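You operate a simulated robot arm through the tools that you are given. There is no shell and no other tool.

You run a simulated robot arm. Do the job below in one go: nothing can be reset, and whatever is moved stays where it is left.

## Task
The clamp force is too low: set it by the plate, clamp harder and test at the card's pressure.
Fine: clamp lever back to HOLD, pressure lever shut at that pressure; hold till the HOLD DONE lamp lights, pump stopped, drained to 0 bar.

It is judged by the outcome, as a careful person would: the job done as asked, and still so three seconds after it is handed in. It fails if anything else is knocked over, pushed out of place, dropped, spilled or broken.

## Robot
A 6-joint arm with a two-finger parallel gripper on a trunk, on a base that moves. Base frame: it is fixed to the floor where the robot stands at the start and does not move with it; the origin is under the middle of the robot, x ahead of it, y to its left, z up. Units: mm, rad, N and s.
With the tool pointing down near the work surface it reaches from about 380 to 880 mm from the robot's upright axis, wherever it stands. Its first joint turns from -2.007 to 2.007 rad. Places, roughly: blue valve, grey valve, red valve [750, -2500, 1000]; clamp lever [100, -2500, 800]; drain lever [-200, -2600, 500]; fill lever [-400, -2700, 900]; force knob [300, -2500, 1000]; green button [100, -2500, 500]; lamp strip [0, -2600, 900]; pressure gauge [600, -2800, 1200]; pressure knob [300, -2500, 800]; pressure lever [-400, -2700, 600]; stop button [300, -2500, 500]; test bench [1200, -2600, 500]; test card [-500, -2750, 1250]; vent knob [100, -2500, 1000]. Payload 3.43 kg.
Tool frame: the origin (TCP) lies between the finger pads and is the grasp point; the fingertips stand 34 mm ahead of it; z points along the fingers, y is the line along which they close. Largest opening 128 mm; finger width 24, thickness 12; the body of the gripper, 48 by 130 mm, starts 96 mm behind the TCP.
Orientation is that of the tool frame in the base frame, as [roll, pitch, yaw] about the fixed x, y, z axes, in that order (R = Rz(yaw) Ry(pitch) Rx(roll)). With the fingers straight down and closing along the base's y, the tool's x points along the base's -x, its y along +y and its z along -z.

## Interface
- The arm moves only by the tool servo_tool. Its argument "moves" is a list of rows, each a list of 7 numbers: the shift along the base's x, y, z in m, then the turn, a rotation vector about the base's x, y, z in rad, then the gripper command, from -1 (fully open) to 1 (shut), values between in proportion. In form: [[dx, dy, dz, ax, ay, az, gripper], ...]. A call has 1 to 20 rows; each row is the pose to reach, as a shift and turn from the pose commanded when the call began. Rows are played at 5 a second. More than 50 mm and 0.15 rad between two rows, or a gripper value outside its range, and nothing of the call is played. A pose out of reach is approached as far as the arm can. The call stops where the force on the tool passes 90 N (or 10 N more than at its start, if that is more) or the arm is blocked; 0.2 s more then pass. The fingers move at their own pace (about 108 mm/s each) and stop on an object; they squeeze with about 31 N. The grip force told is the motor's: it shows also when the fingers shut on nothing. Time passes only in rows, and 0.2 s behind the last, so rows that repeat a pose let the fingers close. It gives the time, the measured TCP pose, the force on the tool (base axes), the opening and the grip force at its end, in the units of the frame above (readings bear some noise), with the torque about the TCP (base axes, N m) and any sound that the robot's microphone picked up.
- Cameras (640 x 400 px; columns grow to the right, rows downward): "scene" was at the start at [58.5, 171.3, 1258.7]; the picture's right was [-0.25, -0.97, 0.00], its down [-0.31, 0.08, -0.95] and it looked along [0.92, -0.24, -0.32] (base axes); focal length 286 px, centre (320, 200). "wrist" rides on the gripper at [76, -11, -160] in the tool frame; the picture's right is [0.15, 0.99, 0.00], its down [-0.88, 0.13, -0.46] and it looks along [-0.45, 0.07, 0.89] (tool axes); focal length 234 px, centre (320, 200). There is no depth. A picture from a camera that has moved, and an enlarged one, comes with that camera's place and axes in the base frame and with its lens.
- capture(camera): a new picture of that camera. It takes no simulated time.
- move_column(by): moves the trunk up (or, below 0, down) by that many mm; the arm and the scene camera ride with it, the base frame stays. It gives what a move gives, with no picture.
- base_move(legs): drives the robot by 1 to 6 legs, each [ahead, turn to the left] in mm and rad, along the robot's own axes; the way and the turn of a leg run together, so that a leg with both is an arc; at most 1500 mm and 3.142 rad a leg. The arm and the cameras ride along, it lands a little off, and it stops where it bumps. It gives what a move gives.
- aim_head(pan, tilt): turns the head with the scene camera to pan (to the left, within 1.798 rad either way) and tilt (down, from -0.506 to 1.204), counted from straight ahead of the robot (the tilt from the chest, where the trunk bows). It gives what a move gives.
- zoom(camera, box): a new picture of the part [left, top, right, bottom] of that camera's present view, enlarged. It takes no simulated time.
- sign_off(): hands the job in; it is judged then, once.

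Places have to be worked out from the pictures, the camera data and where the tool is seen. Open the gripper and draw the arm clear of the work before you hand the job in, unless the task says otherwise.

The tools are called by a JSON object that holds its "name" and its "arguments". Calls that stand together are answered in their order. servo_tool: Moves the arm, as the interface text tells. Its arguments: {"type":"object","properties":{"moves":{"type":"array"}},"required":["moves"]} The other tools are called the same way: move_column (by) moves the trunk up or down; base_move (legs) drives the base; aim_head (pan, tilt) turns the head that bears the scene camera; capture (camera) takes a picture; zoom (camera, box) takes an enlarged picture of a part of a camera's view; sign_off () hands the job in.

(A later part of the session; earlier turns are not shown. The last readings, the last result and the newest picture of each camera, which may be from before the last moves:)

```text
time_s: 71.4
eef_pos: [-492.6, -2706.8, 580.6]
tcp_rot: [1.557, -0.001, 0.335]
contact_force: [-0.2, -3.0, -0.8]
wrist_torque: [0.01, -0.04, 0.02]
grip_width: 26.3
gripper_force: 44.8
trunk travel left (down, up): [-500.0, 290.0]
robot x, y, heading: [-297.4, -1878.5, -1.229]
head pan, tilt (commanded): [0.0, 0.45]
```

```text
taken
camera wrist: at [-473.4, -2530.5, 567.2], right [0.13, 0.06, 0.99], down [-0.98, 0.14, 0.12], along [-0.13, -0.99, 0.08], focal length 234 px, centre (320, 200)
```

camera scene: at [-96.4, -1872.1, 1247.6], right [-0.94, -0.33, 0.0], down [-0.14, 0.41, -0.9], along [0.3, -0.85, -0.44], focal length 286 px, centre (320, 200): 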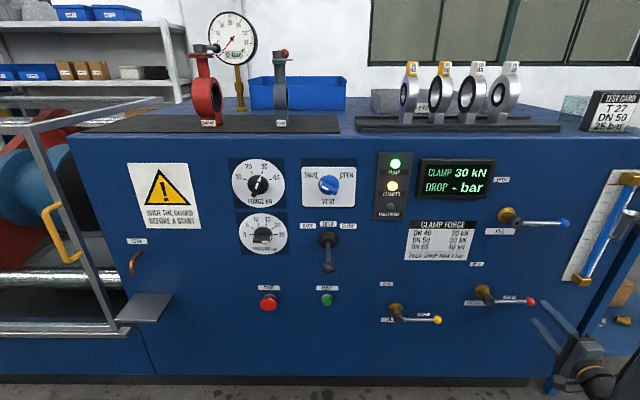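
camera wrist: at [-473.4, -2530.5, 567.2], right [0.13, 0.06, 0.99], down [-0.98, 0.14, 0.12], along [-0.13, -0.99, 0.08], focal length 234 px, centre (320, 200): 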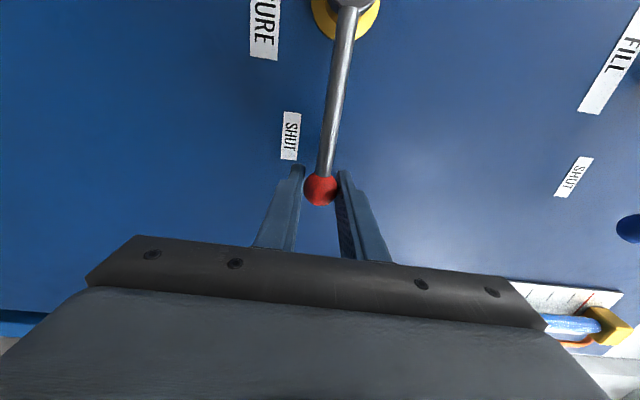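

The ball is gripped (26 mm). Lever pivot is ~127 mm to its left. I swing it counter-clockwise 90° upward to OPEN, rotating the tool with it.

{"name": "servo_tool", "arguments": {"moves": [[0.001, 0.0004, 0.0166, -0.043, 0.1236, 0, 1], [0.0041, 0.0014, 0.0329, -0.0861, 0.2472, 0, 1], [0.0091, 0.0032, 0.0486, -0.1291, 0.3709, 0, 1], [0.0161, 0.0056, 0.0635, -0.1722, 0.4945, 0, 1], [0.0248, 0.0086, 0.0773, -0.2152, 0.6181, 0, 1], [0.0351, 0.0122, 0.0898, -0.2582, 0.7417, 0, 1], [0.0469, 0.0163, 0.1008, -0.3013, 0.8653, 0, 1], [0.06, 0.0209, 0.11, -0.3443, 0.989, 0, 1], [0.074, 0.0258, 0.1173, -0.3874, 1.1126, 0, 1], [0.0889, 0.0309, 0.1227, -0.4304, 1.2362, 0, 1], [0.1043, 0.0363, 0.1259, -0.4734, 1.3598, 0, 1], [0.1199, 0.0418, 0.127, -0.5165, 1.4834, 0, 1]]}}

{"name": "capture", "arguments": {"camera": "scene"}}

{"name": "zoom", "arguments": {"camera": "scene", "box": [190, 0, 290, 80]}}

{"name": "zoom", "arguments": {"camera": "scene", "box": [370, 140, 510, 230]}}

```text
time_s: 74.0
eef_pos: [-373.5, -2664.3, 707.4]
tcp_rot: [-0.526, 1.569, -1.749]
contact_force: [3.4, -6.6, 3.7]
wrist_torque: [-0.33, -0.2, 0.0]
grip_width: 26.1
gripper_force: 44.5
trunk travel left (down, up): [-500.0, 290.0]
robot x, y, heading: [-300.2, -1879.1, -1.231]
head pan, tilt (commanded): [0.0, 0.45]
```

```text
taken
camera scene: at [-96.3, -1872.1, 1247.6], right [-0.94, -0.33, 0.0], down [-0.14, 0.41, -0.9], along [0.3, -0.85, -0.44], focal length 286 px, centre (320, 200)
```

scene: 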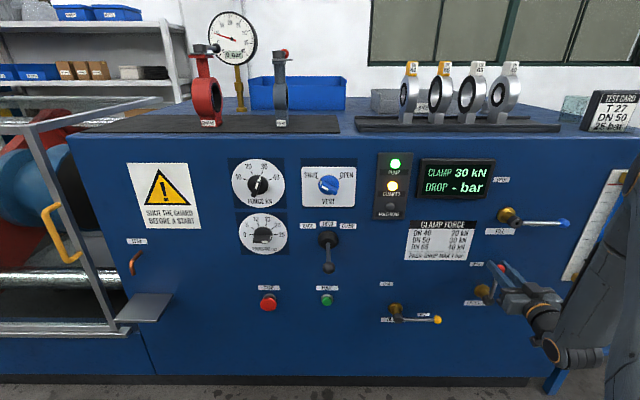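

```text
5.00 times, centred on (240, 40) of scene
camera zoom: at [-96.3, -1872.1, 1247.6], right [-0.94, -0.33, 0.0], down [-0.14, 0.41, -0.9], along [0.3, -0.85, -0.44], focal length 1432 px, centre (720, 1000)
```

zoom: 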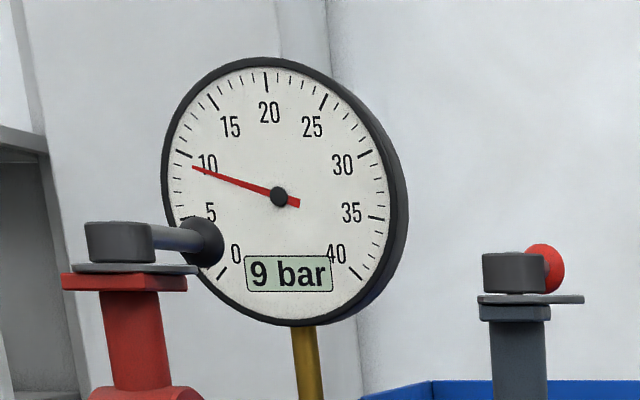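

```text
4.44 times, centred on (440, 185) of scene
camera zoom: at [-96.3, -1872.1, 1247.6], right [-0.94, -0.33, 0.0], down [-0.14, 0.41, -0.9], along [0.3, -0.85, -0.44], focal length 1273 px, centre (-213, 267)
```

zoom: 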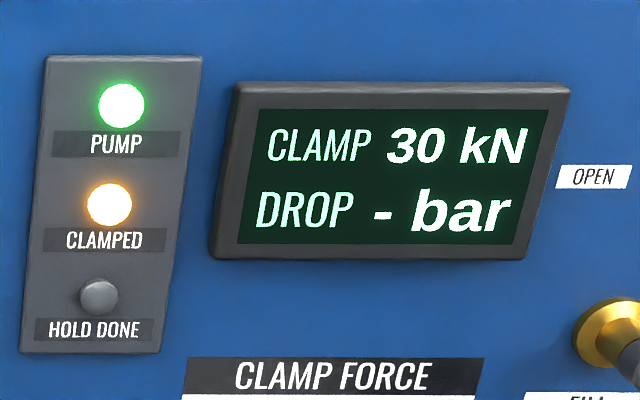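

The lever is open and the pressure is rising (9 bar). I hold the lever and wait in short steps, watching the gauge.

{"name": "servo_tool", "arguments": {"moves": [[0, 0, 0, 0, 0, 0, 1], [0, 0, 0, 0, 0, 0, 1]]}}

{"name": "zoom", "arguments": {"camera": "scene", "box": [190, 0, 290, 80]}}

```text
time_s: 74.6
eef_pos: [-374.3, -2664.1, 706.5]
tcp_rot: [0.775, 1.568, -0.445]
contact_force: [3.3, -6.1, 6.4]
wrist_torque: [-0.35, -0.18, 0.02]
grip_width: 26.3
gripper_force: 45.1
trunk travel left (down, up): [-500.0, 290.0]
robot x, y, heading: [-297.7, -1883.8, -1.233]
head pan, tilt (commanded): [0.0, 0.45]
```

```text
5.00 times, centred on (240, 40) of scene
camera zoom: at [-96.3, -1872.0, 1247.6], right [-0.94, -0.33, 0.0], down [-0.14, 0.41, -0.9], along [0.3, -0.85, -0.44], focal length 1432 px, centre (720, 1000)
```

zoom: 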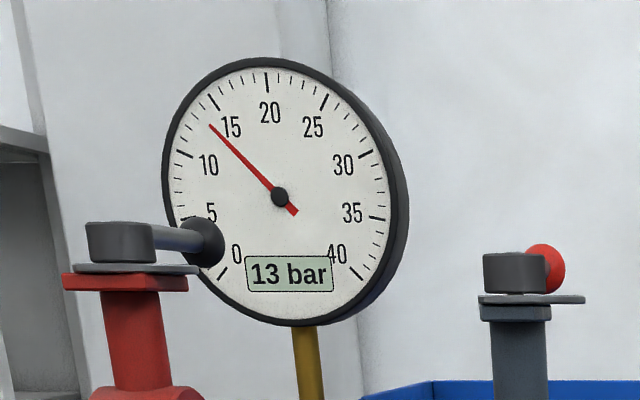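

13 bar, rising about 7 bar/s. I wait one more second.

{"name": "servo_tool", "arguments": {"moves": [[0, 0, 0, 0, 0, 0, 1], [0, 0, 0, 0, 0, 0, 1], [0, 0, 0, 0, 0, 0, 1], [0, 0, 0, 0, 0, 0, 1]]}}

{"name": "zoom", "arguments": {"camera": "scene", "box": [190, 0, 290, 80]}}

```text
time_s: 75.6
eef_pos: [-373.5, -2663.6, 707.7]
tcp_rot: [1.069, 1.569, -0.151]
contact_force: [2.7, -5.8, 9.8]
wrist_torque: [-0.03, -0.03, 0.03]
grip_width: 26.2
gripper_force: 45.2
trunk travel left (down, up): [-500.0, 290.0]
robot x, y, heading: [-298.5, -1881.2, -1.234]
head pan, tilt (commanded): [0.0, 0.45]
```

```text
5.00 times, centred on (240, 40) of scene
camera zoom: at [-96.3, -1871.9, 1247.6], right [-0.94, -0.33, 0.0], down [-0.14, 0.41, -0.9], along [0.3, -0.85, -0.44], focal length 1432 px, centre (720, 1000)
```

zoom: 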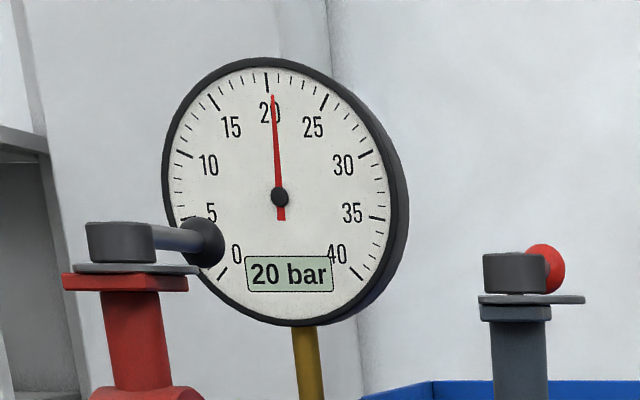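

20 bar; I wait 0.6 s more and check whether it levels off at 25.

{"name": "servo_tool", "arguments": {"moves": [[0, 0, 0, 0, 0, 0, 1], [0, 0, 0, 0, 0, 0, 1]]}}

{"name": "zoom", "arguments": {"camera": "scene", "box": [190, 0, 290, 80]}}

```text
time_s: 76.2
eef_pos: [-373.2, -2664.6, 707.1]
tcp_rot: [1.072, 1.568, -0.15]
contact_force: [2.5, -6.9, 9.1]
wrist_torque: [-0.09, -0.02, 0.02]
grip_width: 26.3
gripper_force: 45.1
trunk travel left (down, up): [-500.0, 290.0]
robot x, y, heading: [-301.2, -1879.4, -1.23]
head pan, tilt (commanded): [0.0, 0.45]
```

```text
5.00 times, centred on (240, 40) of scene
camera zoom: at [-96.3, -1871.9, 1247.6], right [-0.94, -0.33, 0.0], down [-0.14, 0.41, -0.9], along [0.3, -0.85, -0.44], focal length 1432 px, centre (720, 1000)
```

zoom: 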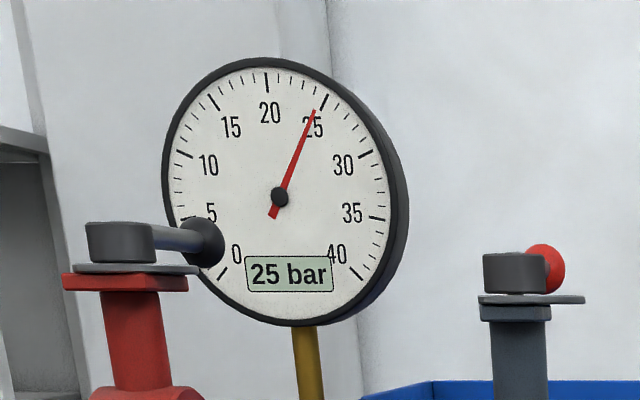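

25 bar now. One short wait tells whether the regulator holds it there.

{"name": "servo_tool", "arguments": {"moves": [[0, 0, 0, 0, 0, 0, 1]]}}

{"name": "zoom", "arguments": {"camera": "scene", "box": [190, 0, 290, 80]}}

```text
time_s: 76.6
eef_pos: [-374.0, -2663.8, 708.2]
tcp_rot: [1.096, 1.568, -0.125]
contact_force: [1.7, -7.1, 9.9]
wrist_torque: [-0.11, -0.06, 0.01]
grip_width: 26.4
gripper_force: 44.9
trunk travel left (down, up): [-500.0, 290.0]
robot x, y, heading: [-301.9, -1880.1, -1.23]
head pan, tilt (commanded): [0.0, 0.45]
```

```text
5.00 times, centred on (240, 40) of scene
camera zoom: at [-96.3, -1871.9, 1247.6], right [-0.94, -0.33, 0.0], down [-0.14, 0.41, -0.9], along [0.3, -0.85, -0.44], focal length 1432 px, centre (720, 1000)
```

zoom: 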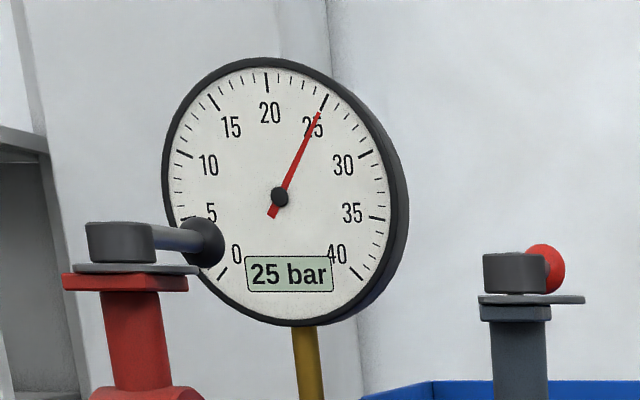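

The pressure is steady at 25 bar. I swing the lever back clockwise to SHUT.

{"name": "servo_tool", "arguments": {"moves": [[-0.0157, -0.0055, -0.0011, 0.043, -0.1236, 0, 1], [-0.0311, -0.0108, -0.0043, 0.0861, -0.2472, 0, 1], [-0.0459, -0.016, -0.0097, 0.1291, -0.3709, 0, 1], [-0.06, -0.0209, -0.017, 0.1722, -0.4945, 0, 1], [-0.073, -0.0254, -0.0262, 0.2152, -0.6181, 0, 1], [-0.0848, -0.0295, -0.0372, 0.2582, -0.7417, 0, 1], [-0.0952, -0.0331, -0.0497, 0.3013, -0.8653, 0, 1], [-0.1039, -0.0362, -0.0635, 0.3443, -0.989, 0, 1], [-0.1108, -0.0386, -0.0784, 0.3874, -1.1126, 0, 1], [-0.1159, -0.0403, -0.0941, 0.4304, -1.2362, 0, 1], [-0.1189, -0.0414, -0.1104, 0.4734, -1.3598, 0, 1], [-0.1199, -0.0418, -0.127, 0.5165, -1.4834, 0, 1], [-0.1199, -0.0418, -0.129, 0.5165, -1.4834, 0, 1]]}}

{"name": "capture", "arguments": {"camera": "scene"}}

{"name": "zoom", "arguments": {"camera": "scene", "box": [190, 0, 290, 80]}}

{"name": "zoom", "arguments": {"camera": "scene", "box": [370, 140, 510, 230]}}

{"name": "capture", "arguments": {"camera": "wrist"}}

```text
time_s: 79.4
eef_pos: [-492.5, -2705.4, 578.9]
tcp_rot: [1.553, -0.004, 0.337]
contact_force: [2.2, 12.9, 13.9]
wrist_torque: [-0.02, -0.33, 0.21]
grip_width: 26.1
gripper_force: 44.9
trunk travel left (down, up): [-500.0, 290.0]
robot x, y, heading: [-298.9, -1879.5, -1.236]
head pan, tilt (commanded): [0.0, 0.45]
```

```text
taken
camera scene: at [-96.3, -1871.1, 1247.7], right [-0.94, -0.33, 0.0], down [-0.14, 0.41, -0.9], along [0.3, -0.85, -0.43], focal length 286 px, centre (320, 200)
```

scene: 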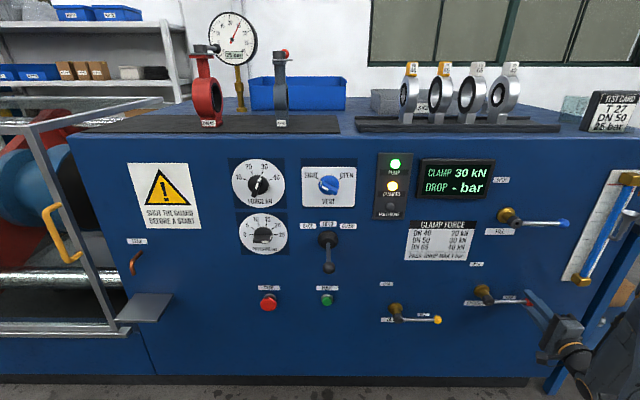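

```text
5.00 times, centred on (240, 40) of scene
camera zoom: at [-96.3, -1871.1, 1247.7], right [-0.94, -0.33, 0.0], down [-0.14, 0.41, -0.9], along [0.3, -0.85, -0.43], focal length 1432 px, centre (720, 1000)
```

zoom: 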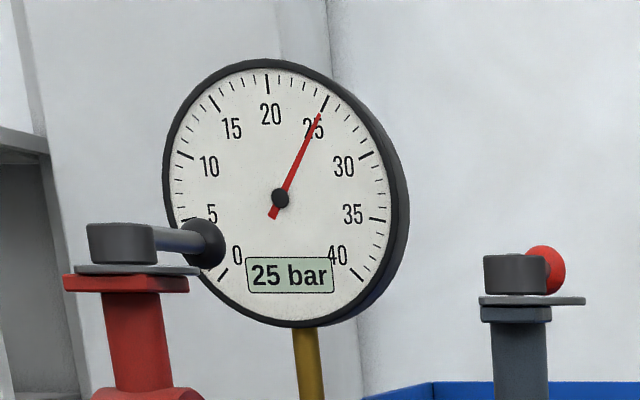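

```text
4.44 times, centred on (440, 185) of scene
camera zoom: at [-96.3, -1871.1, 1247.7], right [-0.94, -0.33, 0.0], down [-0.14, 0.41, -0.9], along [0.3, -0.85, -0.43], focal length 1273 px, centre (-213, 267)
```

zoom: 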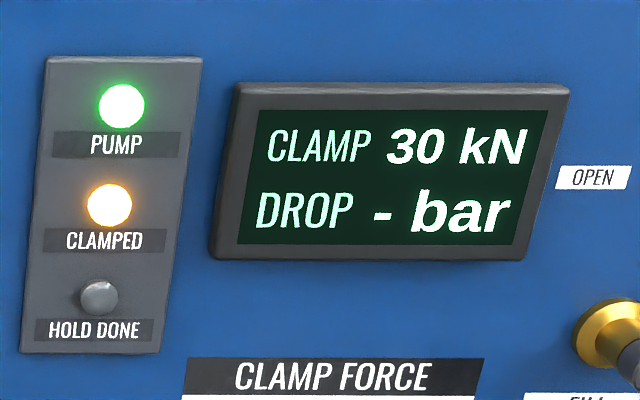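

```text
taken
camera wrist: at [-473.5, -2530.0, 566.5], right [0.13, 0.06, 0.99], down [-0.98, 0.14, 0.12], along [-0.13, -0.99, 0.08], focal length 234 px, centre (320, 200)
```

wrist: 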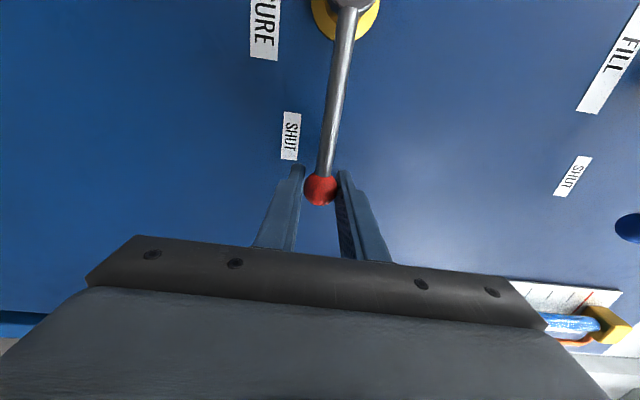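

The lever is shut at 25 bar. I release the ball, back off, and wait for the hold timer.

{"name": "servo_tool", "arguments": {"moves": [[0, 0, 0, 0, 0, 0, 0.4], [0, 0, 0, 0, 0, 0, 0], [-0.007, 0.02, 0, 0, 0, 0, 0], [-0.0165, 0.0472, 0, 0, 0, 0, 0], [-0.023, 0.0661, 0, 0, 0, 0, 0], [-0.023, 0.0661, 0, 0, 0, 0, 0], [-0.023, 0.0661, 0, 0, 0, 0, 0], [-0.023, 0.0661, 0, 0, 0, 0, 0], [-0.023, 0.0661, 0, 0, 0, 0, 0]]}}

{"name": "capture", "arguments": {"camera": "scene"}}

{"name": "zoom", "arguments": {"camera": "scene", "box": [370, 140, 510, 230]}}

{"name": "capture", "arguments": {"camera": "wrist"}}

```text
time_s: 81.4
eef_pos: [-515.8, -2640.9, 578.6]
tcp_rot: [1.557, -0.001, 0.334]
contact_force: [-0.3, -0.2, -0.6]
wrist_torque: [0.01, -0.02, 0.0]
grip_width: 64.2
gripper_force: 0.0
trunk travel left (down, up): [-500.0, 290.0]
robot x, y, heading: [-299.6, -1878.7, -1.232]
head pan, tilt (commanded): [0.0, 0.45]
```

```text
taken
camera scene: at [-96.5, -1872.1, 1247.6], right [-0.94, -0.33, 0.0], down [-0.14, 0.41, -0.9], along [0.3, -0.85, -0.44], focal length 286 px, centre (320, 200)
```

scene: 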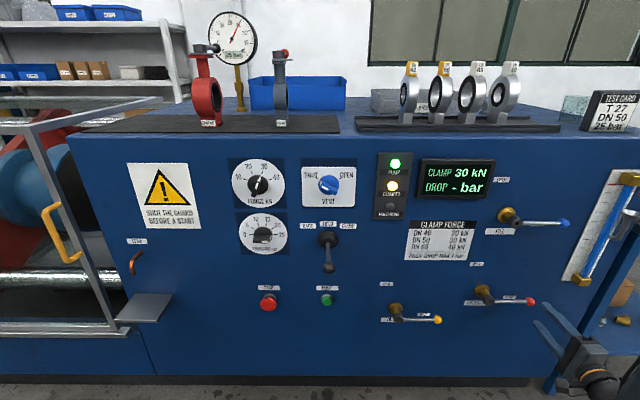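

```text
4.44 times, centred on (440, 185) of scene
camera zoom: at [-96.5, -1872.1, 1247.6], right [-0.94, -0.33, 0.0], down [-0.14, 0.41, -0.9], along [0.3, -0.85, -0.44], focal length 1273 px, centre (-213, 267)
```

zoom: 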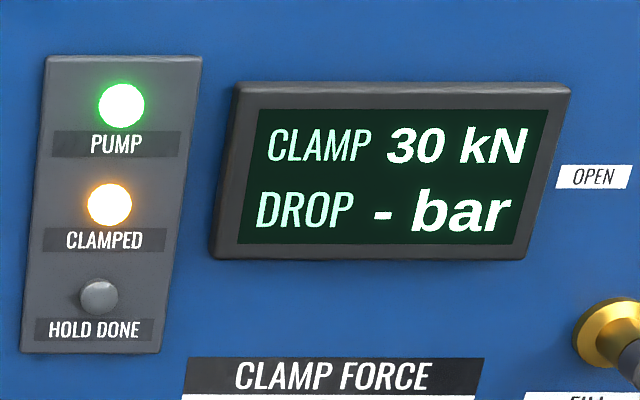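

```text
taken
camera wrist: at [-495.9, -2464.6, 565.3], right [0.13, 0.06, 0.99], down [-0.98, 0.14, 0.12], along [-0.13, -0.99, 0.08], focal length 234 px, centre (320, 200)
```

wrist: 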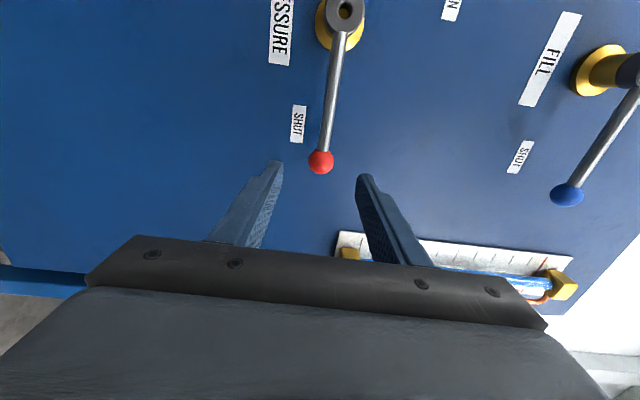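

While the hold timer runs, I move the tool (well clear of the panel) to in front of the STOP button, but won't press until HOLD DONE lights.

{"name": "servo_tool", "arguments": {"moves": [[0.0429, 0.0149, -0.0021, -0.0287, 0.0824, 0, 0.3], [0.0857, 0.0298, -0.0041, -0.0574, 0.1648, 0, 0.6], [0.1286, 0.0448, -0.0062, -0.0861, 0.2472, 0, 1], [0.1715, 0.0597, -0.0082, -0.1148, 0.3297, 0, 1], [0.2144, 0.0746, -0.0103, -0.1435, 0.4121, 0, 1], [0.2572, 0.0895, -0.0123, -0.1722, 0.4945, 0, 1], [0.3001, 0.1045, -0.0144, -0.2009, 0.5769, 0, 1], [0.343, 0.1194, -0.0164, -0.2296, 0.6593, 0, 1], [0.3858, 0.1343, -0.0185, -0.2582, 0.7417, 0, 1], [0.4287, 0.1492, -0.0206, -0.2869, 0.8241, 0, 1], [0.4716, 0.1641, -0.0226, -0.3156, 0.9066, 0, 1], [0.5145, 0.1791, -0.0247, -0.3443, 0.989, 0, 1], [0.5573, 0.194, -0.0267, -0.373, 1.0714, 0, 1], [0.6002, 0.2089, -0.0288, -0.4017, 1.1538, 0, 1], [0.6431, 0.2238, -0.0308, -0.4304, 1.2362, 0, 1], [0.686, 0.2388, -0.0329, -0.4591, 1.3186, 0, 1], [0.7288, 0.2537, -0.0349, -0.4878, 1.401, 0, 1], [0.7717, 0.2686, -0.037, -0.5165, 1.4834, 0, 1]]}}

{"name": "capture", "arguments": {"camera": "scene"}}

{"name": "capture", "arguments": {"camera": "wrist"}}

```text
time_s: 85.2
eef_pos: [255.8, -2370.6, 540.8]
tcp_rot: [-2.512, 1.57, 2.548]
contact_force: [-2.0, -1.0, 0.5]
wrist_torque: [-0.01, 0.0, -0.01]
grip_width: 0.0
gripper_force: 31.4
trunk travel left (down, up): [-500.0, 290.0]
robot x, y, heading: [-302.5, -1882.7, -1.23]
head pan, tilt (commanded): [0.0, 0.45]
```

```text
taken
camera scene: at [-96.3, -1872.2, 1247.6], right [-0.94, -0.33, 0.0], down [-0.14, 0.41, -0.9], along [0.3, -0.85, -0.44], focal length 286 px, centre (320, 200)
```

scene: 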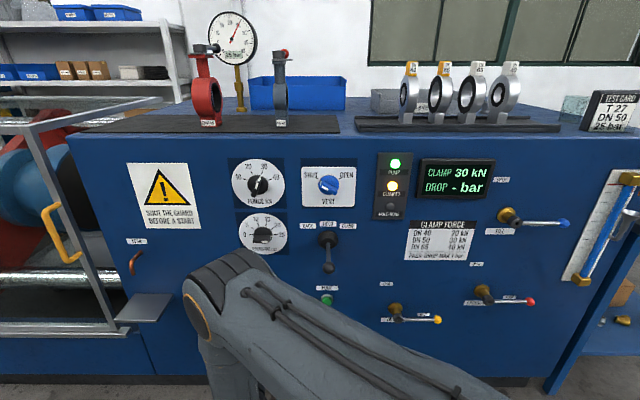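

```text
taken
camera wrist: at [190.6, -2224.7, 465.0], right [0.93, 0.34, -0.15], down [-0.03, 0.47, 0.88], along [0.37, -0.81, 0.45], focal length 234 px, centre (320, 200)
```

wrist: 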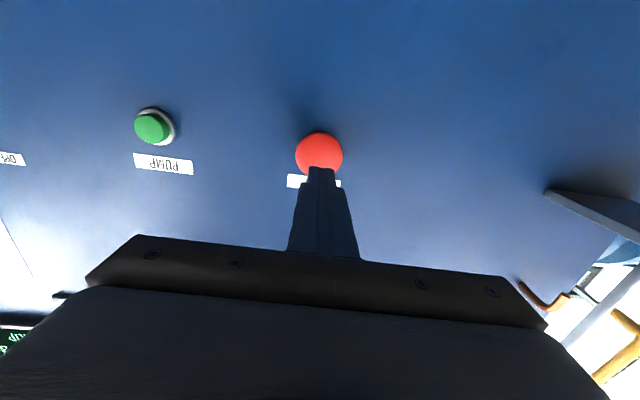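

The tool is aligned with the STOP button. I check the gauge and lamp, then wait.

{"name": "servo_tool", "arguments": {"moves": [[0, 0, 0, 0, 0, 0, 1], [0, 0, 0, 0, 0, 0, 1], [0, 0, 0, 0, 0, 0, 1], [0, 0, 0, 0, 0, 0, 1], [0, 0, 0, 0, 0, 0, 1], [0, 0, 0, 0, 0, 0, 1], [0, 0, 0, 0, 0, 0, 1], [0, 0, 0, 0, 0, 0, 1], [0, 0, 0, 0, 0, 0, 1], [0, 0, 0, 0, 0, 0, 1], [0, 0, 0, 0, 0, 0, 1], [0, 0, 0, 0, 0, 0, 1], [0, 0, 0, 0, 0, 0, 1], [0, 0, 0, 0, 0, 0, 1], [0, 0, 0, 0, 0, 0, 1]]}}

{"name": "zoom", "arguments": {"camera": "scene", "box": [370, 140, 510, 230]}}

{"name": "zoom", "arguments": {"camera": "scene", "box": [190, 0, 290, 80]}}

```text
time_s: 88.4
eef_pos: [255.3, -2369.9, 540.2]
tcp_rot: [1.74, 1.569, 0.518]
contact_force: [0.9, 0.4, 0.2]
wrist_torque: [0.03, 0.01, 0.01]
grip_width: 0.0
gripper_force: 31.0
trunk travel left (down, up): [-500.0, 290.0]
robot x, y, heading: [-303.2, -1882.6, -1.23]
head pan, tilt (commanded): [0.0, 0.45]
```

```text
4.44 times, centred on (440, 185) of scene
camera zoom: at [-96.2, -1872.0, 1247.6], right [-0.94, -0.33, 0.0], down [-0.14, 0.41, -0.9], along [0.3, -0.85, -0.44], focal length 1273 px, centre (-213, 267)
```

zoom: 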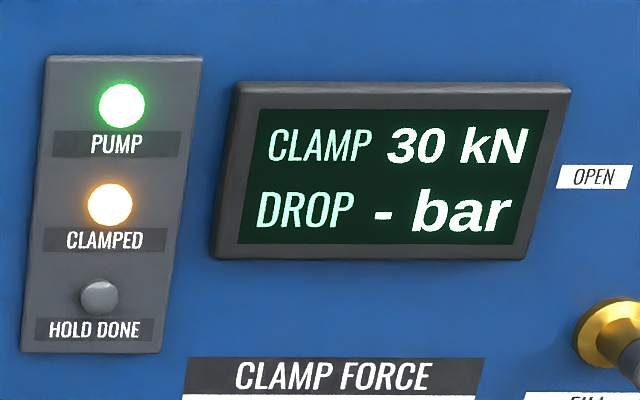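

```text
5.00 times, centred on (240, 40) of scene
camera zoom: at [-96.2, -1872.0, 1247.6], right [-0.94, -0.33, 0.0], down [-0.14, 0.41, -0.9], along [0.3, -0.85, -0.44], focal length 1432 px, centre (720, 1000)
```

zoom: 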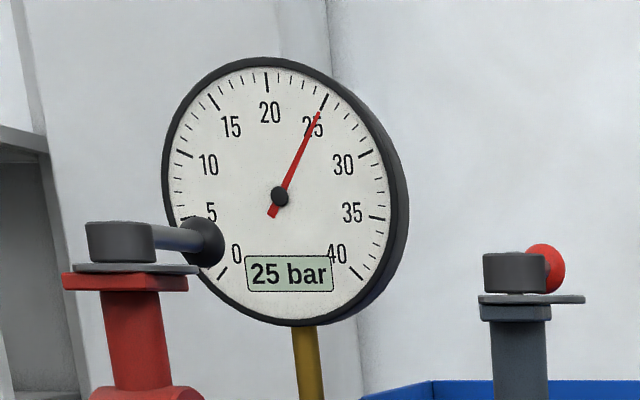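

Still 25 bar and 30 kN; HOLD DONE not lit yet. I keep waiting.

{"name": "servo_tool", "arguments": {"moves": [[0, 0, 0, 0, 0, 0, 1], [0, 0, 0, 0, 0, 0, 1], [0, 0, 0, 0, 0, 0, 1], [0, 0, 0, 0, 0, 0, 1], [0, 0, 0, 0, 0, 0, 1], [0, 0, 0, 0, 0, 0, 1], [0, 0, 0, 0, 0, 0, 1], [0, 0, 0, 0, 0, 0, 1], [0, 0, 0, 0, 0, 0, 1], [0, 0, 0, 0, 0, 0, 1], [0, 0, 0, 0, 0, 0, 1], [0, 0, 0, 0, 0, 0, 1], [0, 0, 0, 0, 0, 0, 1], [0, 0, 0, 0, 0, 0, 1], [0, 0, 0, 0, 0, 0, 1], [0, 0, 0, 0, 0, 0, 1], [0, 0, 0, 0, 0, 0, 1], [0, 0, 0, 0, 0, 0, 1], [0, 0, 0, 0, 0, 0, 1], [0, 0, 0, 0, 0, 0, 1]]}}

{"name": "zoom", "arguments": {"camera": "scene", "box": [370, 140, 510, 230]}}

{"name": "servo_tool", "arguments": {"moves": [[0, 0, 0, 0, 0, 0, 1], [0, 0, 0, 0, 0, 0, 1], [0, 0, 0, 0, 0, 0, 1], [0, 0, 0, 0, 0, 0, 1], [0, 0, 0, 0, 0, 0, 1], [0, 0, 0, 0, 0, 0, 1], [0, 0, 0, 0, 0, 0, 1], [0, 0, 0, 0, 0, 0, 1], [0, 0, 0, 0, 0, 0, 1], [0, 0, 0, 0, 0, 0, 1], [0, 0, 0, 0, 0, 0, 1], [0, 0, 0, 0, 0, 0, 1], [0, 0, 0, 0, 0, 0, 1], [0, 0, 0, 0, 0, 0, 1], [0, 0, 0, 0, 0, 0, 1], [0, 0, 0, 0, 0, 0, 1], [0, 0, 0, 0, 0, 0, 1], [0, 0, 0, 0, 0, 0, 1], [0, 0, 0, 0, 0, 0, 1], [0, 0, 0, 0, 0, 0, 1]]}}

{"name": "zoom", "arguments": {"camera": "scene", "box": [370, 140, 510, 230]}}

{"name": "zoom", "arguments": {"camera": "scene", "box": [190, 0, 290, 80]}}

```text
time_s: 92.6
eef_pos: [254.3, -2370.6, 540.8]
tcp_rot: [1.731, 1.568, 0.509]
contact_force: [0.0, 0.5, -0.2]
wrist_torque: [0.0, -0.02, -0.03]
grip_width: 0.0
gripper_force: 31.3
trunk travel left (down, up): [-500.0, 290.0]
robot x, y, heading: [-302.6, -1882.3, -1.228]
head pan, tilt (commanded): [0.0, 0.45]
```

```text
4.44 times, centred on (440, 185) of scene
camera zoom: at [-96.2, -1872.0, 1247.6], right [-0.94, -0.33, 0.0], down [-0.14, 0.41, -0.9], along [0.3, -0.85, -0.44], focal length 1273 px, centre (-213, 267)
```

zoom: 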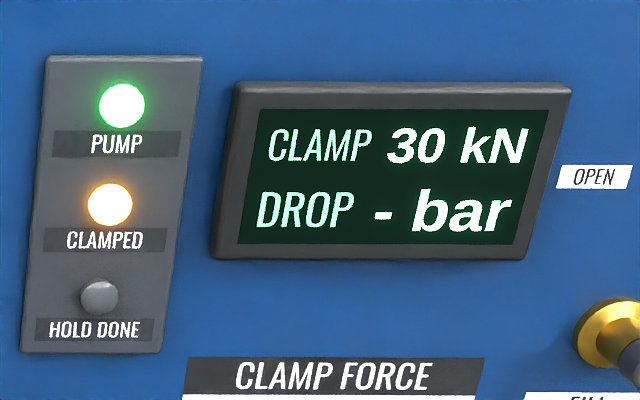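

```text
time_s: 96.8
eef_pos: [255.9, -2370.8, 541.1]
tcp_rot: [1.746, 1.569, 0.523]
contact_force: [0.4, -0.5, 0.3]
wrist_torque: [-0.01, 0.02, -0.01]
grip_width: 0.1
gripper_force: 31.3
trunk travel left (down, up): [-500.0, 290.0]
robot x, y, heading: [-304.1, -1885.0, -1.234]
head pan, tilt (commanded): [0.0, 0.45]
```

```text
4.44 times, centred on (440, 185) of scene
camera zoom: at [-96.2, -1872.0, 1247.6], right [-0.94, -0.33, 0.0], down [-0.14, 0.41, -0.9], along [0.3, -0.85, -0.44], focal length 1273 px, centre (-213, 267)
```

zoom: 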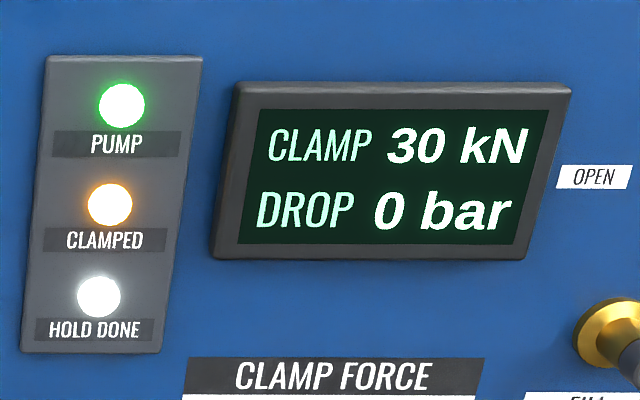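

```text
5.00 times, centred on (240, 40) of scene
camera zoom: at [-96.2, -1872.0, 1247.6], right [-0.94, -0.33, 0.0], down [-0.14, 0.41, -0.9], along [0.3, -0.85, -0.44], focal length 1432 px, centre (720, 1000)
```

zoom: 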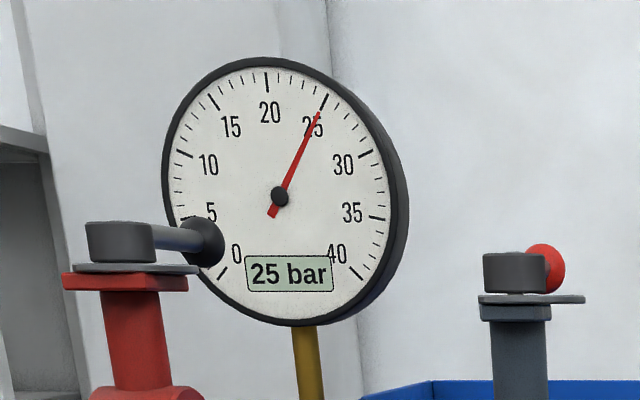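

HOLD DONE is lit with a drop of 0 bar. Now I press STOP: first approach to near contact.

{"name": "servo_tool", "arguments": {"moves": [[0.0079, -0.0227, -0.005, 0, 0, 0, 1], [0.0145, -0.0416, -0.005, 0, 0, 0, 1], [0.0151, -0.0434, -0.005, 0, 0, 0, 1]]}}

{"name": "capture", "arguments": {"camera": "wrist"}}

```text
time_s: 97.6
eef_pos: [270.0, -2415.2, 536.3]
tcp_rot: [1.738, 1.568, 0.514]
contact_force: [-0.5, -0.6, 0.1]
wrist_torque: [0.02, 0.01, -0.01]
grip_width: 0.2
gripper_force: 30.6
trunk travel left (down, up): [-500.0, 290.0]
robot x, y, heading: [-304.2, -1883.8, -1.233]
head pan, tilt (commanded): [0.0, 0.45]
```

```text
taken
camera wrist: at [205.8, -2268.7, 460.6], right [0.93, 0.34, -0.15], down [-0.03, 0.47, 0.88], along [0.37, -0.81, 0.45], focal length 234 px, centre (320, 200)
```

wrist: 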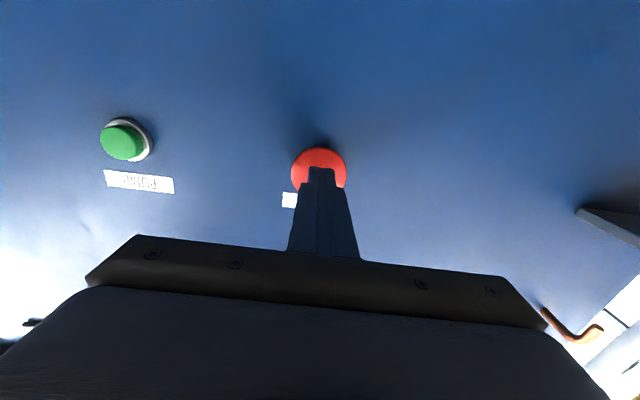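

I press in 3 mm steps.

{"name": "servo_tool", "arguments": {"moves": [[0.001, -0.0028, 0, 0, 0, 0, 1], [0.002, -0.0057, 0, 0, 0, 0, 1], [0.003, -0.0085, 0, 0, 0, 0, 1], [0.0039, -0.0113, 0, 0, 0, 0, 1]]}}

{"name": "zoom", "arguments": {"camera": "scene", "box": [370, 140, 510, 230]}}

```text
time_s: 98.6
eef_pos: [274.2, -2426.0, 534.4]
tcp_rot: [2.347, 1.568, 1.129]
contact_force: [0.7, 0.3, -0.3]
wrist_torque: [-0.02, 0.02, 0.02]
grip_width: 0.2
gripper_force: 31.0
trunk travel left (down, up): [-500.0, 290.0]
robot x, y, heading: [-301.4, -1880.0, -1.235]
head pan, tilt (commanded): [0.0, 0.45]
```

```text
4.44 times, centred on (440, 185) of scene
camera zoom: at [-96.2, -1872.0, 1247.6], right [-0.94, -0.33, 0.0], down [-0.14, 0.41, -0.9], along [0.3, -0.85, -0.44], focal length 1273 px, centre (-213, 267)
```

zoom: 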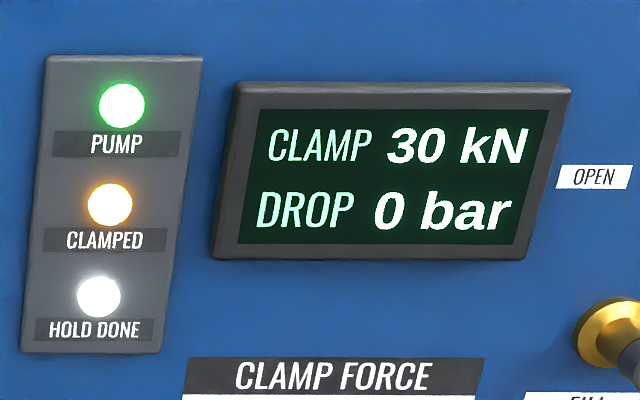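

No contact yet; I continue in 3 mm steps.

{"name": "servo_tool", "arguments": {"moves": [[0.001, -0.0028, 0, 0, 0, 0, 1], [0.002, -0.0057, 0, 0, 0, 0, 1], [0.003, -0.0085, 0, 0, 0, 0, 1], [0.0039, -0.0113, 0, 0, 0, 0, 1]]}}

{"name": "zoom", "arguments": {"camera": "scene", "box": [370, 140, 510, 230]}}

```text
time_s: 99.6
eef_pos: [278.0, -2435.2, 535.2]
tcp_rot: [-1.893, 1.57, -3.113]
contact_force: [-20.1, 35.8, 8.5]
wrist_torque: [-0.29, -0.11, -0.32]
grip_width: 0.1
gripper_force: 31.1
trunk travel left (down, up): [-500.0, 290.0]
robot x, y, heading: [-302.8, -1881.6, -1.228]
head pan, tilt (commanded): [0.0, 0.45]
heard: click
```

```text
4.44 times, centred on (440, 185) of scene
camera zoom: at [-97.1, -1870.3, 1247.8], right [-0.94, -0.33, 0.0], down [-0.14, 0.41, -0.9], along [0.3, -0.85, -0.43], focal length 1273 px, centre (-213, 267)
```

zoom: 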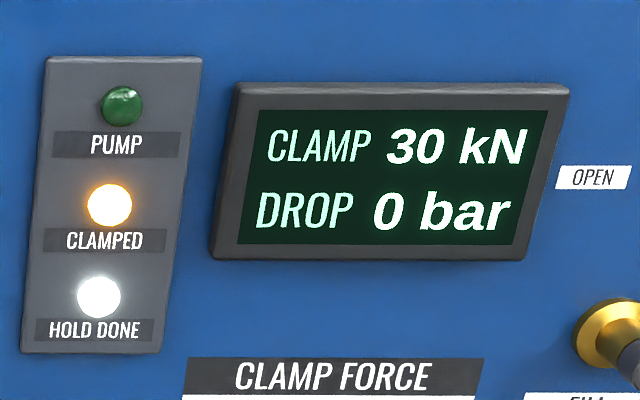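

The pump lamp is off: pump stopped. I retreat and move to the drain lever, rolling the tool 90° so fingers close vertically across its rod.

{"name": "servo_tool", "arguments": {"moves": [[-0.0107, 0.0307, 0, 0, 0, 0, 1], [-0.0214, 0.0614, 0, 0, 0, 0, 1], [-0.0642, 0.0465, -0.0033, 0.043, -0.1236, 0, 0.6], [-0.107, 0.0316, -0.0067, 0.0861, -0.2472, 0, 0.3], [-0.1498, 0.0167, -0.01, 0.1291, -0.3709, 0, 0], [-0.1926, 0.0018, -0.0133, 0.1722, -0.4945, 0, 0], [-0.2355, -0.0131, -0.0167, 0.2152, -0.6181, 0, 0], [-0.2783, -0.028, -0.02, 0.2582, -0.7417, 0, 0], [-0.3211, -0.0429, -0.0233, 0.3013, -0.8653, 0, 0], [-0.3639, -0.0578, -0.0267, 0.3443, -0.989, 0, 0], [-0.4067, -0.0727, -0.03, 0.3874, -1.1126, 0, 0], [-0.4495, -0.0876, -0.0333, 0.4304, -1.2362, 0, 0], [-0.4923, -0.1025, -0.0367, 0.4734, -1.3598, 0, 0], [-0.5351, -0.1174, -0.04, 0.5165, -1.4834, 0, 0], [-0.5351, -0.1174, -0.04, 0.5165, -1.4834, 0, 0]]}}

{"name": "capture", "arguments": {"camera": "wrist"}}

{"name": "capture", "arguments": {"camera": "scene"}}

```text
time_s: 102.8
eef_pos: [-258.3, -2553.9, 496.6]
tcp_rot: [1.557, -0.002, 0.334]
contact_force: [-0.1, 1.4, 0.6]
wrist_torque: [0.01, 0.01, 0.01]
grip_width: 64.2
gripper_force: 0.1
trunk travel left (down, up): [-500.0, 290.0]
robot x, y, heading: [-299.4, -1880.4, -1.229]
head pan, tilt (commanded): [0.0, 0.45]
```

```text
taken
camera wrist: at [-237.8, -2378.1, 483.0], right [0.13, 0.06, 0.99], down [-0.98, 0.14, 0.12], along [-0.13, -0.99, 0.08], focal length 234 px, centre (320, 200)
```

wrist: 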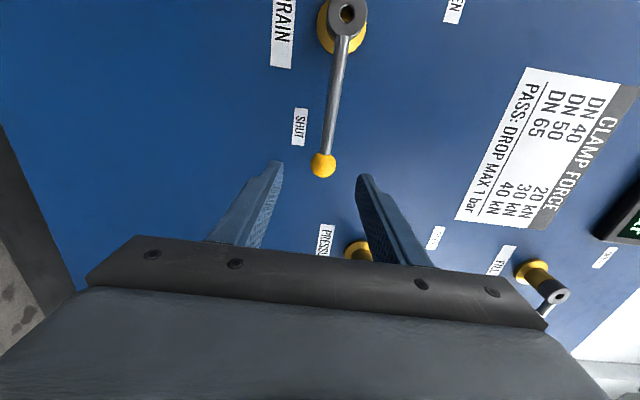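

```text
taken
camera scene: at [-96.4, -1872.0, 1247.6], right [-0.94, -0.33, 0.0], down [-0.14, 0.41, -0.9], along [0.3, -0.85, -0.44], focal length 286 px, centre (320, 200)
```

scene: 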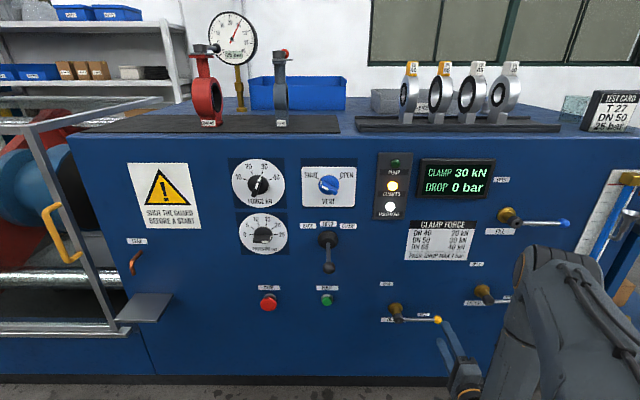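

The view matches the pressure lever pre-grasp exactly, so the yellow ball is at the same relative place. I advance and grip it.

{"name": "servo_tool", "arguments": {"moves": [[0.0075, -0.0214, 0.005, 0, 0, 0, 0], [0.015, -0.0428, 0.005, 0, 0, 0, 0], [0.0222, -0.0637, 0.005, 0, 0, 0, 0], [0.0222, -0.0637, 0.005, 0, 0, 0, 0.5], [0.0222, -0.0637, 0.005, 0, 0, 0, 1], [0.0222, -0.0637, 0.005, 0, 0, 0, 1], [0.0222, -0.0637, 0.005, 0, 0, 0, 1]]}}

{"name": "capture", "arguments": {"camera": "wrist"}}

```text
time_s: 104.4
eef_pos: [-235.2, -2617.5, 499.7]
tcp_rot: [1.558, -0.002, 0.334]
contact_force: [0.1, -3.5, -0.5]
wrist_torque: [-0.01, 0.07, 0.03]
grip_width: 26.1
gripper_force: 44.5
trunk travel left (down, up): [-500.0, 290.0]
robot x, y, heading: [-299.0, -1878.8, -1.229]
head pan, tilt (commanded): [0.0, 0.45]
```

```text
taken
camera wrist: at [-215.2, -2442.4, 487.7], right [0.13, 0.06, 0.99], down [-0.98, 0.14, 0.12], along [-0.13, -0.99, 0.08], focal length 234 px, centre (320, 200)
```

wrist: 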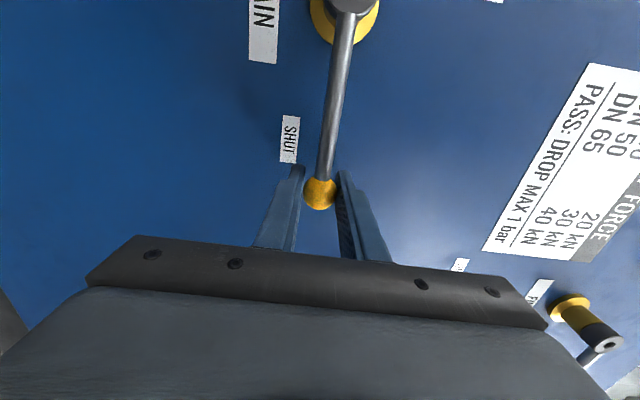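

Gripped the yellow ball. I swing it counter-clockwise 90° to OPEN along the same arc.

{"name": "servo_tool", "arguments": {"moves": [[0.001, 0.0004, 0.0166, -0.043, 0.1236, 0, 1], [0.0041, 0.0014, 0.0329, -0.0861, 0.2472, 0, 1], [0.0091, 0.0032, 0.0486, -0.1291, 0.3709, 0, 1], [0.0161, 0.0056, 0.0635, -0.1722, 0.4945, 0, 1], [0.0248, 0.0086, 0.0773, -0.2152, 0.6181, 0, 1], [0.0351, 0.0122, 0.0898, -0.2582, 0.7417, 0, 1], [0.0469, 0.0163, 0.1008, -0.3013, 0.8653, 0, 1], [0.06, 0.0209, 0.11, -0.3443, 0.989, 0, 1], [0.074, 0.0258, 0.1173, -0.3874, 1.1126, 0, 1], [0.0889, 0.0309, 0.1227, -0.4304, 1.2362, 0, 1], [0.1043, 0.0363, 0.1259, -0.4734, 1.3598, 0, 1], [0.1199, 0.0418, 0.127, -0.5165, 1.4834, 0, 1]]}}

{"name": "capture", "arguments": {"camera": "scene"}}

{"name": "zoom", "arguments": {"camera": "scene", "box": [190, 0, 290, 80]}}

```text
time_s: 107.0
eef_pos: [-117.1, -2576.4, 625.9]
tcp_rot: [-3.104, 1.566, 1.951]
contact_force: [-13.6, 0.0, -28.9]
wrist_torque: [-0.16, -0.09, 0.02]
grip_width: 26.1
gripper_force: 44.9
trunk travel left (down, up): [-500.0, 290.0]
robot x, y, heading: [-303.2, -1883.1, -1.239]
head pan, tilt (commanded): [0.0, 0.45]
```

```text
taken
camera scene: at [-96.3, -1873.6, 1247.5], right [-0.94, -0.33, 0.0], down [-0.14, 0.41, -0.9], along [0.3, -0.85, -0.44], focal length 286 px, centre (320, 200)
```

scene: 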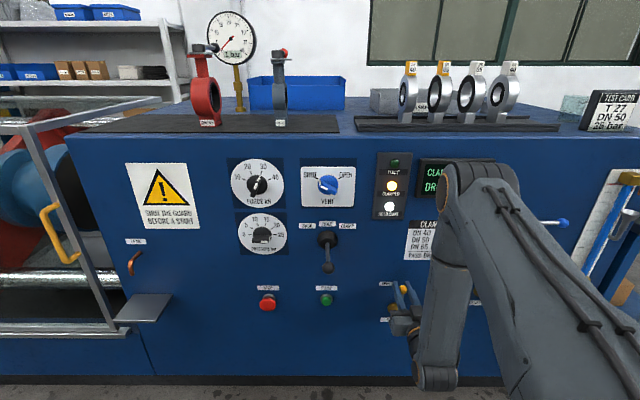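

```text
5.00 times, centred on (240, 40) of scene
camera zoom: at [-96.3, -1873.6, 1247.5], right [-0.94, -0.33, 0.0], down [-0.14, 0.41, -0.9], along [0.3, -0.85, -0.44], focal length 1432 px, centre (720, 1000)
```

zoom: 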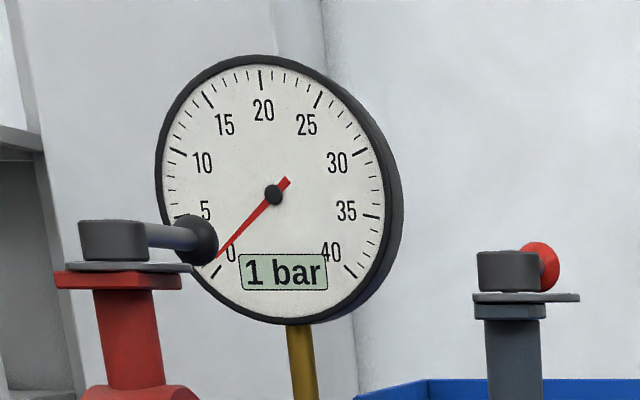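

Pressure is dropping fast (1 bar). I wait a second and check again.

{"name": "servo_tool", "arguments": {"moves": [[0, 0, 0, 0, 0, 0, 1], [0, 0, 0, 0, 0, 0, 1], [0, 0, 0, 0, 0, 0, 1], [0, 0, 0, 0, 0, 0, 1], [0, 0, 0, 0, 0, 0, 1]]}}

{"name": "zoom", "arguments": {"camera": "scene", "box": [190, 0, 290, 80]}}

{"name": "zoom", "arguments": {"camera": "wrist", "box": [160, 60, 480, 260]}}

```text
time_s: 108.2
eef_pos: [-117.6, -2577.3, 627.0]
tcp_rot: [2.656, 1.568, 1.431]
contact_force: [-37.5, 2.1, -29.5]
wrist_torque: [0.31, -0.02, -0.22]
grip_width: 26.5
gripper_force: 45.2
trunk travel left (down, up): [-500.0, 290.0]
robot x, y, heading: [-304.2, -1880.1, -1.233]
head pan, tilt (commanded): [0.0, 0.45]
```

```text
5.00 times, centred on (240, 40) of scene
camera zoom: at [-97.3, -1873.5, 1247.7], right [-0.94, -0.33, 0.0], down [-0.14, 0.41, -0.9], along [0.3, -0.85, -0.44], focal length 1432 px, centre (720, 1000)
```

zoom: 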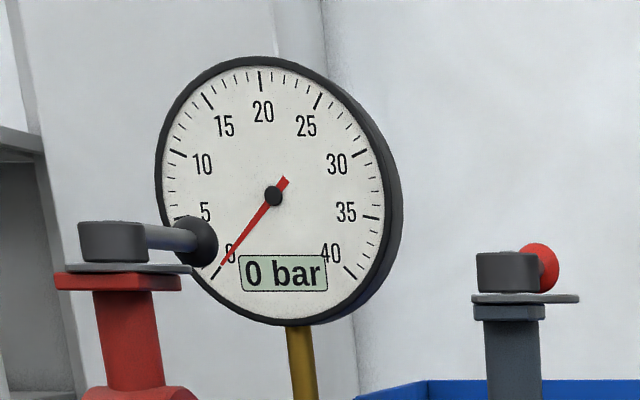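

```text
2.00 times, centred on (320, 160) of wrist
camera zoom: at [-180.5, -2430.5, 551.9], right [0.93, 0.34, -0.14], down [-0.03, 0.47, 0.88], along [0.36, -0.82, 0.45], focal length 468 px, centre (320, 280)
```

zoom: 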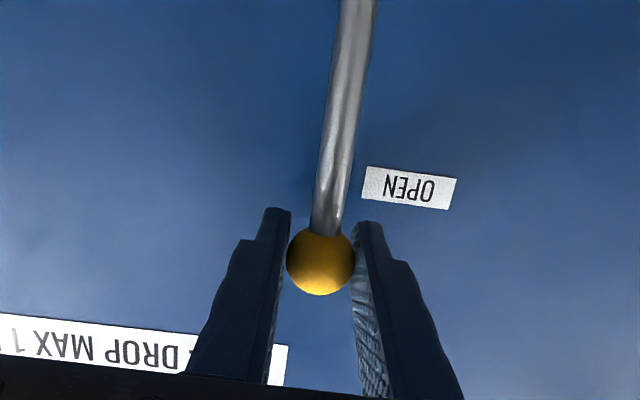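

0 bar. I release the drain lever (left open so it stays depressurised) and back the arm away from the panel.

{"name": "servo_tool", "arguments": {"moves": [[0, 0, 0, 0, 0, 0, 0.4], [0, 0, 0, 0, 0, 0, 0], [0, 0, 0, 0, 0, 0, 0], [-0.0082, 0.0236, 0, 0, 0, 0, 0], [-0.0164, 0.0472, 0, 0, 0, 0, 0], [-0.0247, 0.0708, 0, 0, 0, 0, 0], [-0.0247, 0.0708, 0, 0, 0, 0, 0]]}}

{"name": "capture", "arguments": {"camera": "scene"}}

{"name": "capture", "arguments": {"camera": "wrist"}}

```text
time_s: 109.8
eef_pos: [-140.5, -2505.7, 627.9]
tcp_rot: [1.958, 1.57, 0.737]
contact_force: [0.2, 0.2, -0.1]
wrist_torque: [-0.01, 0.0, -0.03]
grip_width: 64.0
gripper_force: 0.0
trunk travel left (down, up): [-500.0, 290.0]
robot x, y, heading: [-299.8, -1880.7, -1.235]
head pan, tilt (commanded): [0.0, 0.45]
```

```text
taken
camera scene: at [-96.5, -1872.2, 1247.6], right [-0.94, -0.33, 0.0], down [-0.14, 0.41, -0.9], along [0.3, -0.85, -0.44], focal length 286 px, centre (320, 200)
```

scene: 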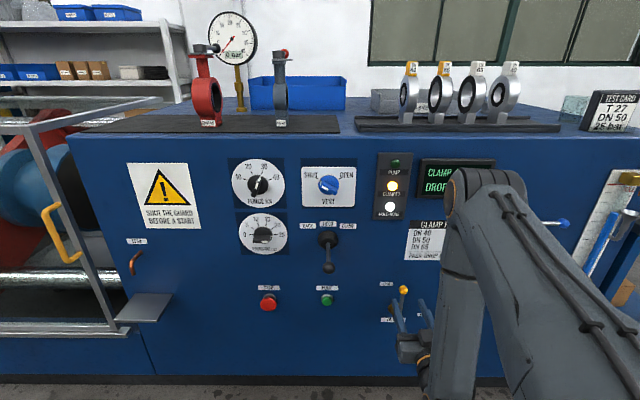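

```text
taken
camera wrist: at [-204.7, -2359.2, 552.8], right [0.93, 0.34, -0.15], down [-0.03, 0.47, 0.88], along [0.37, -0.81, 0.45], focal length 234 px, centre (320, 200)
```

wrist: 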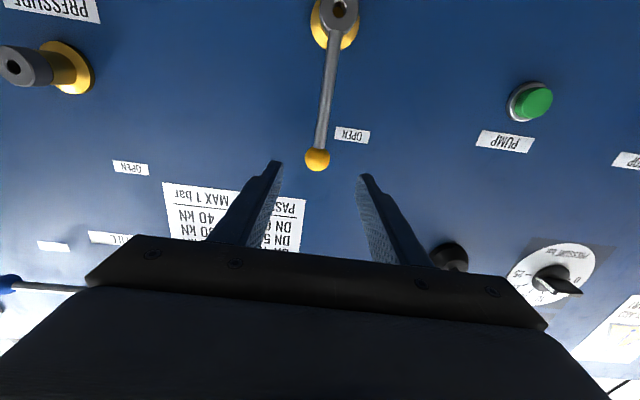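

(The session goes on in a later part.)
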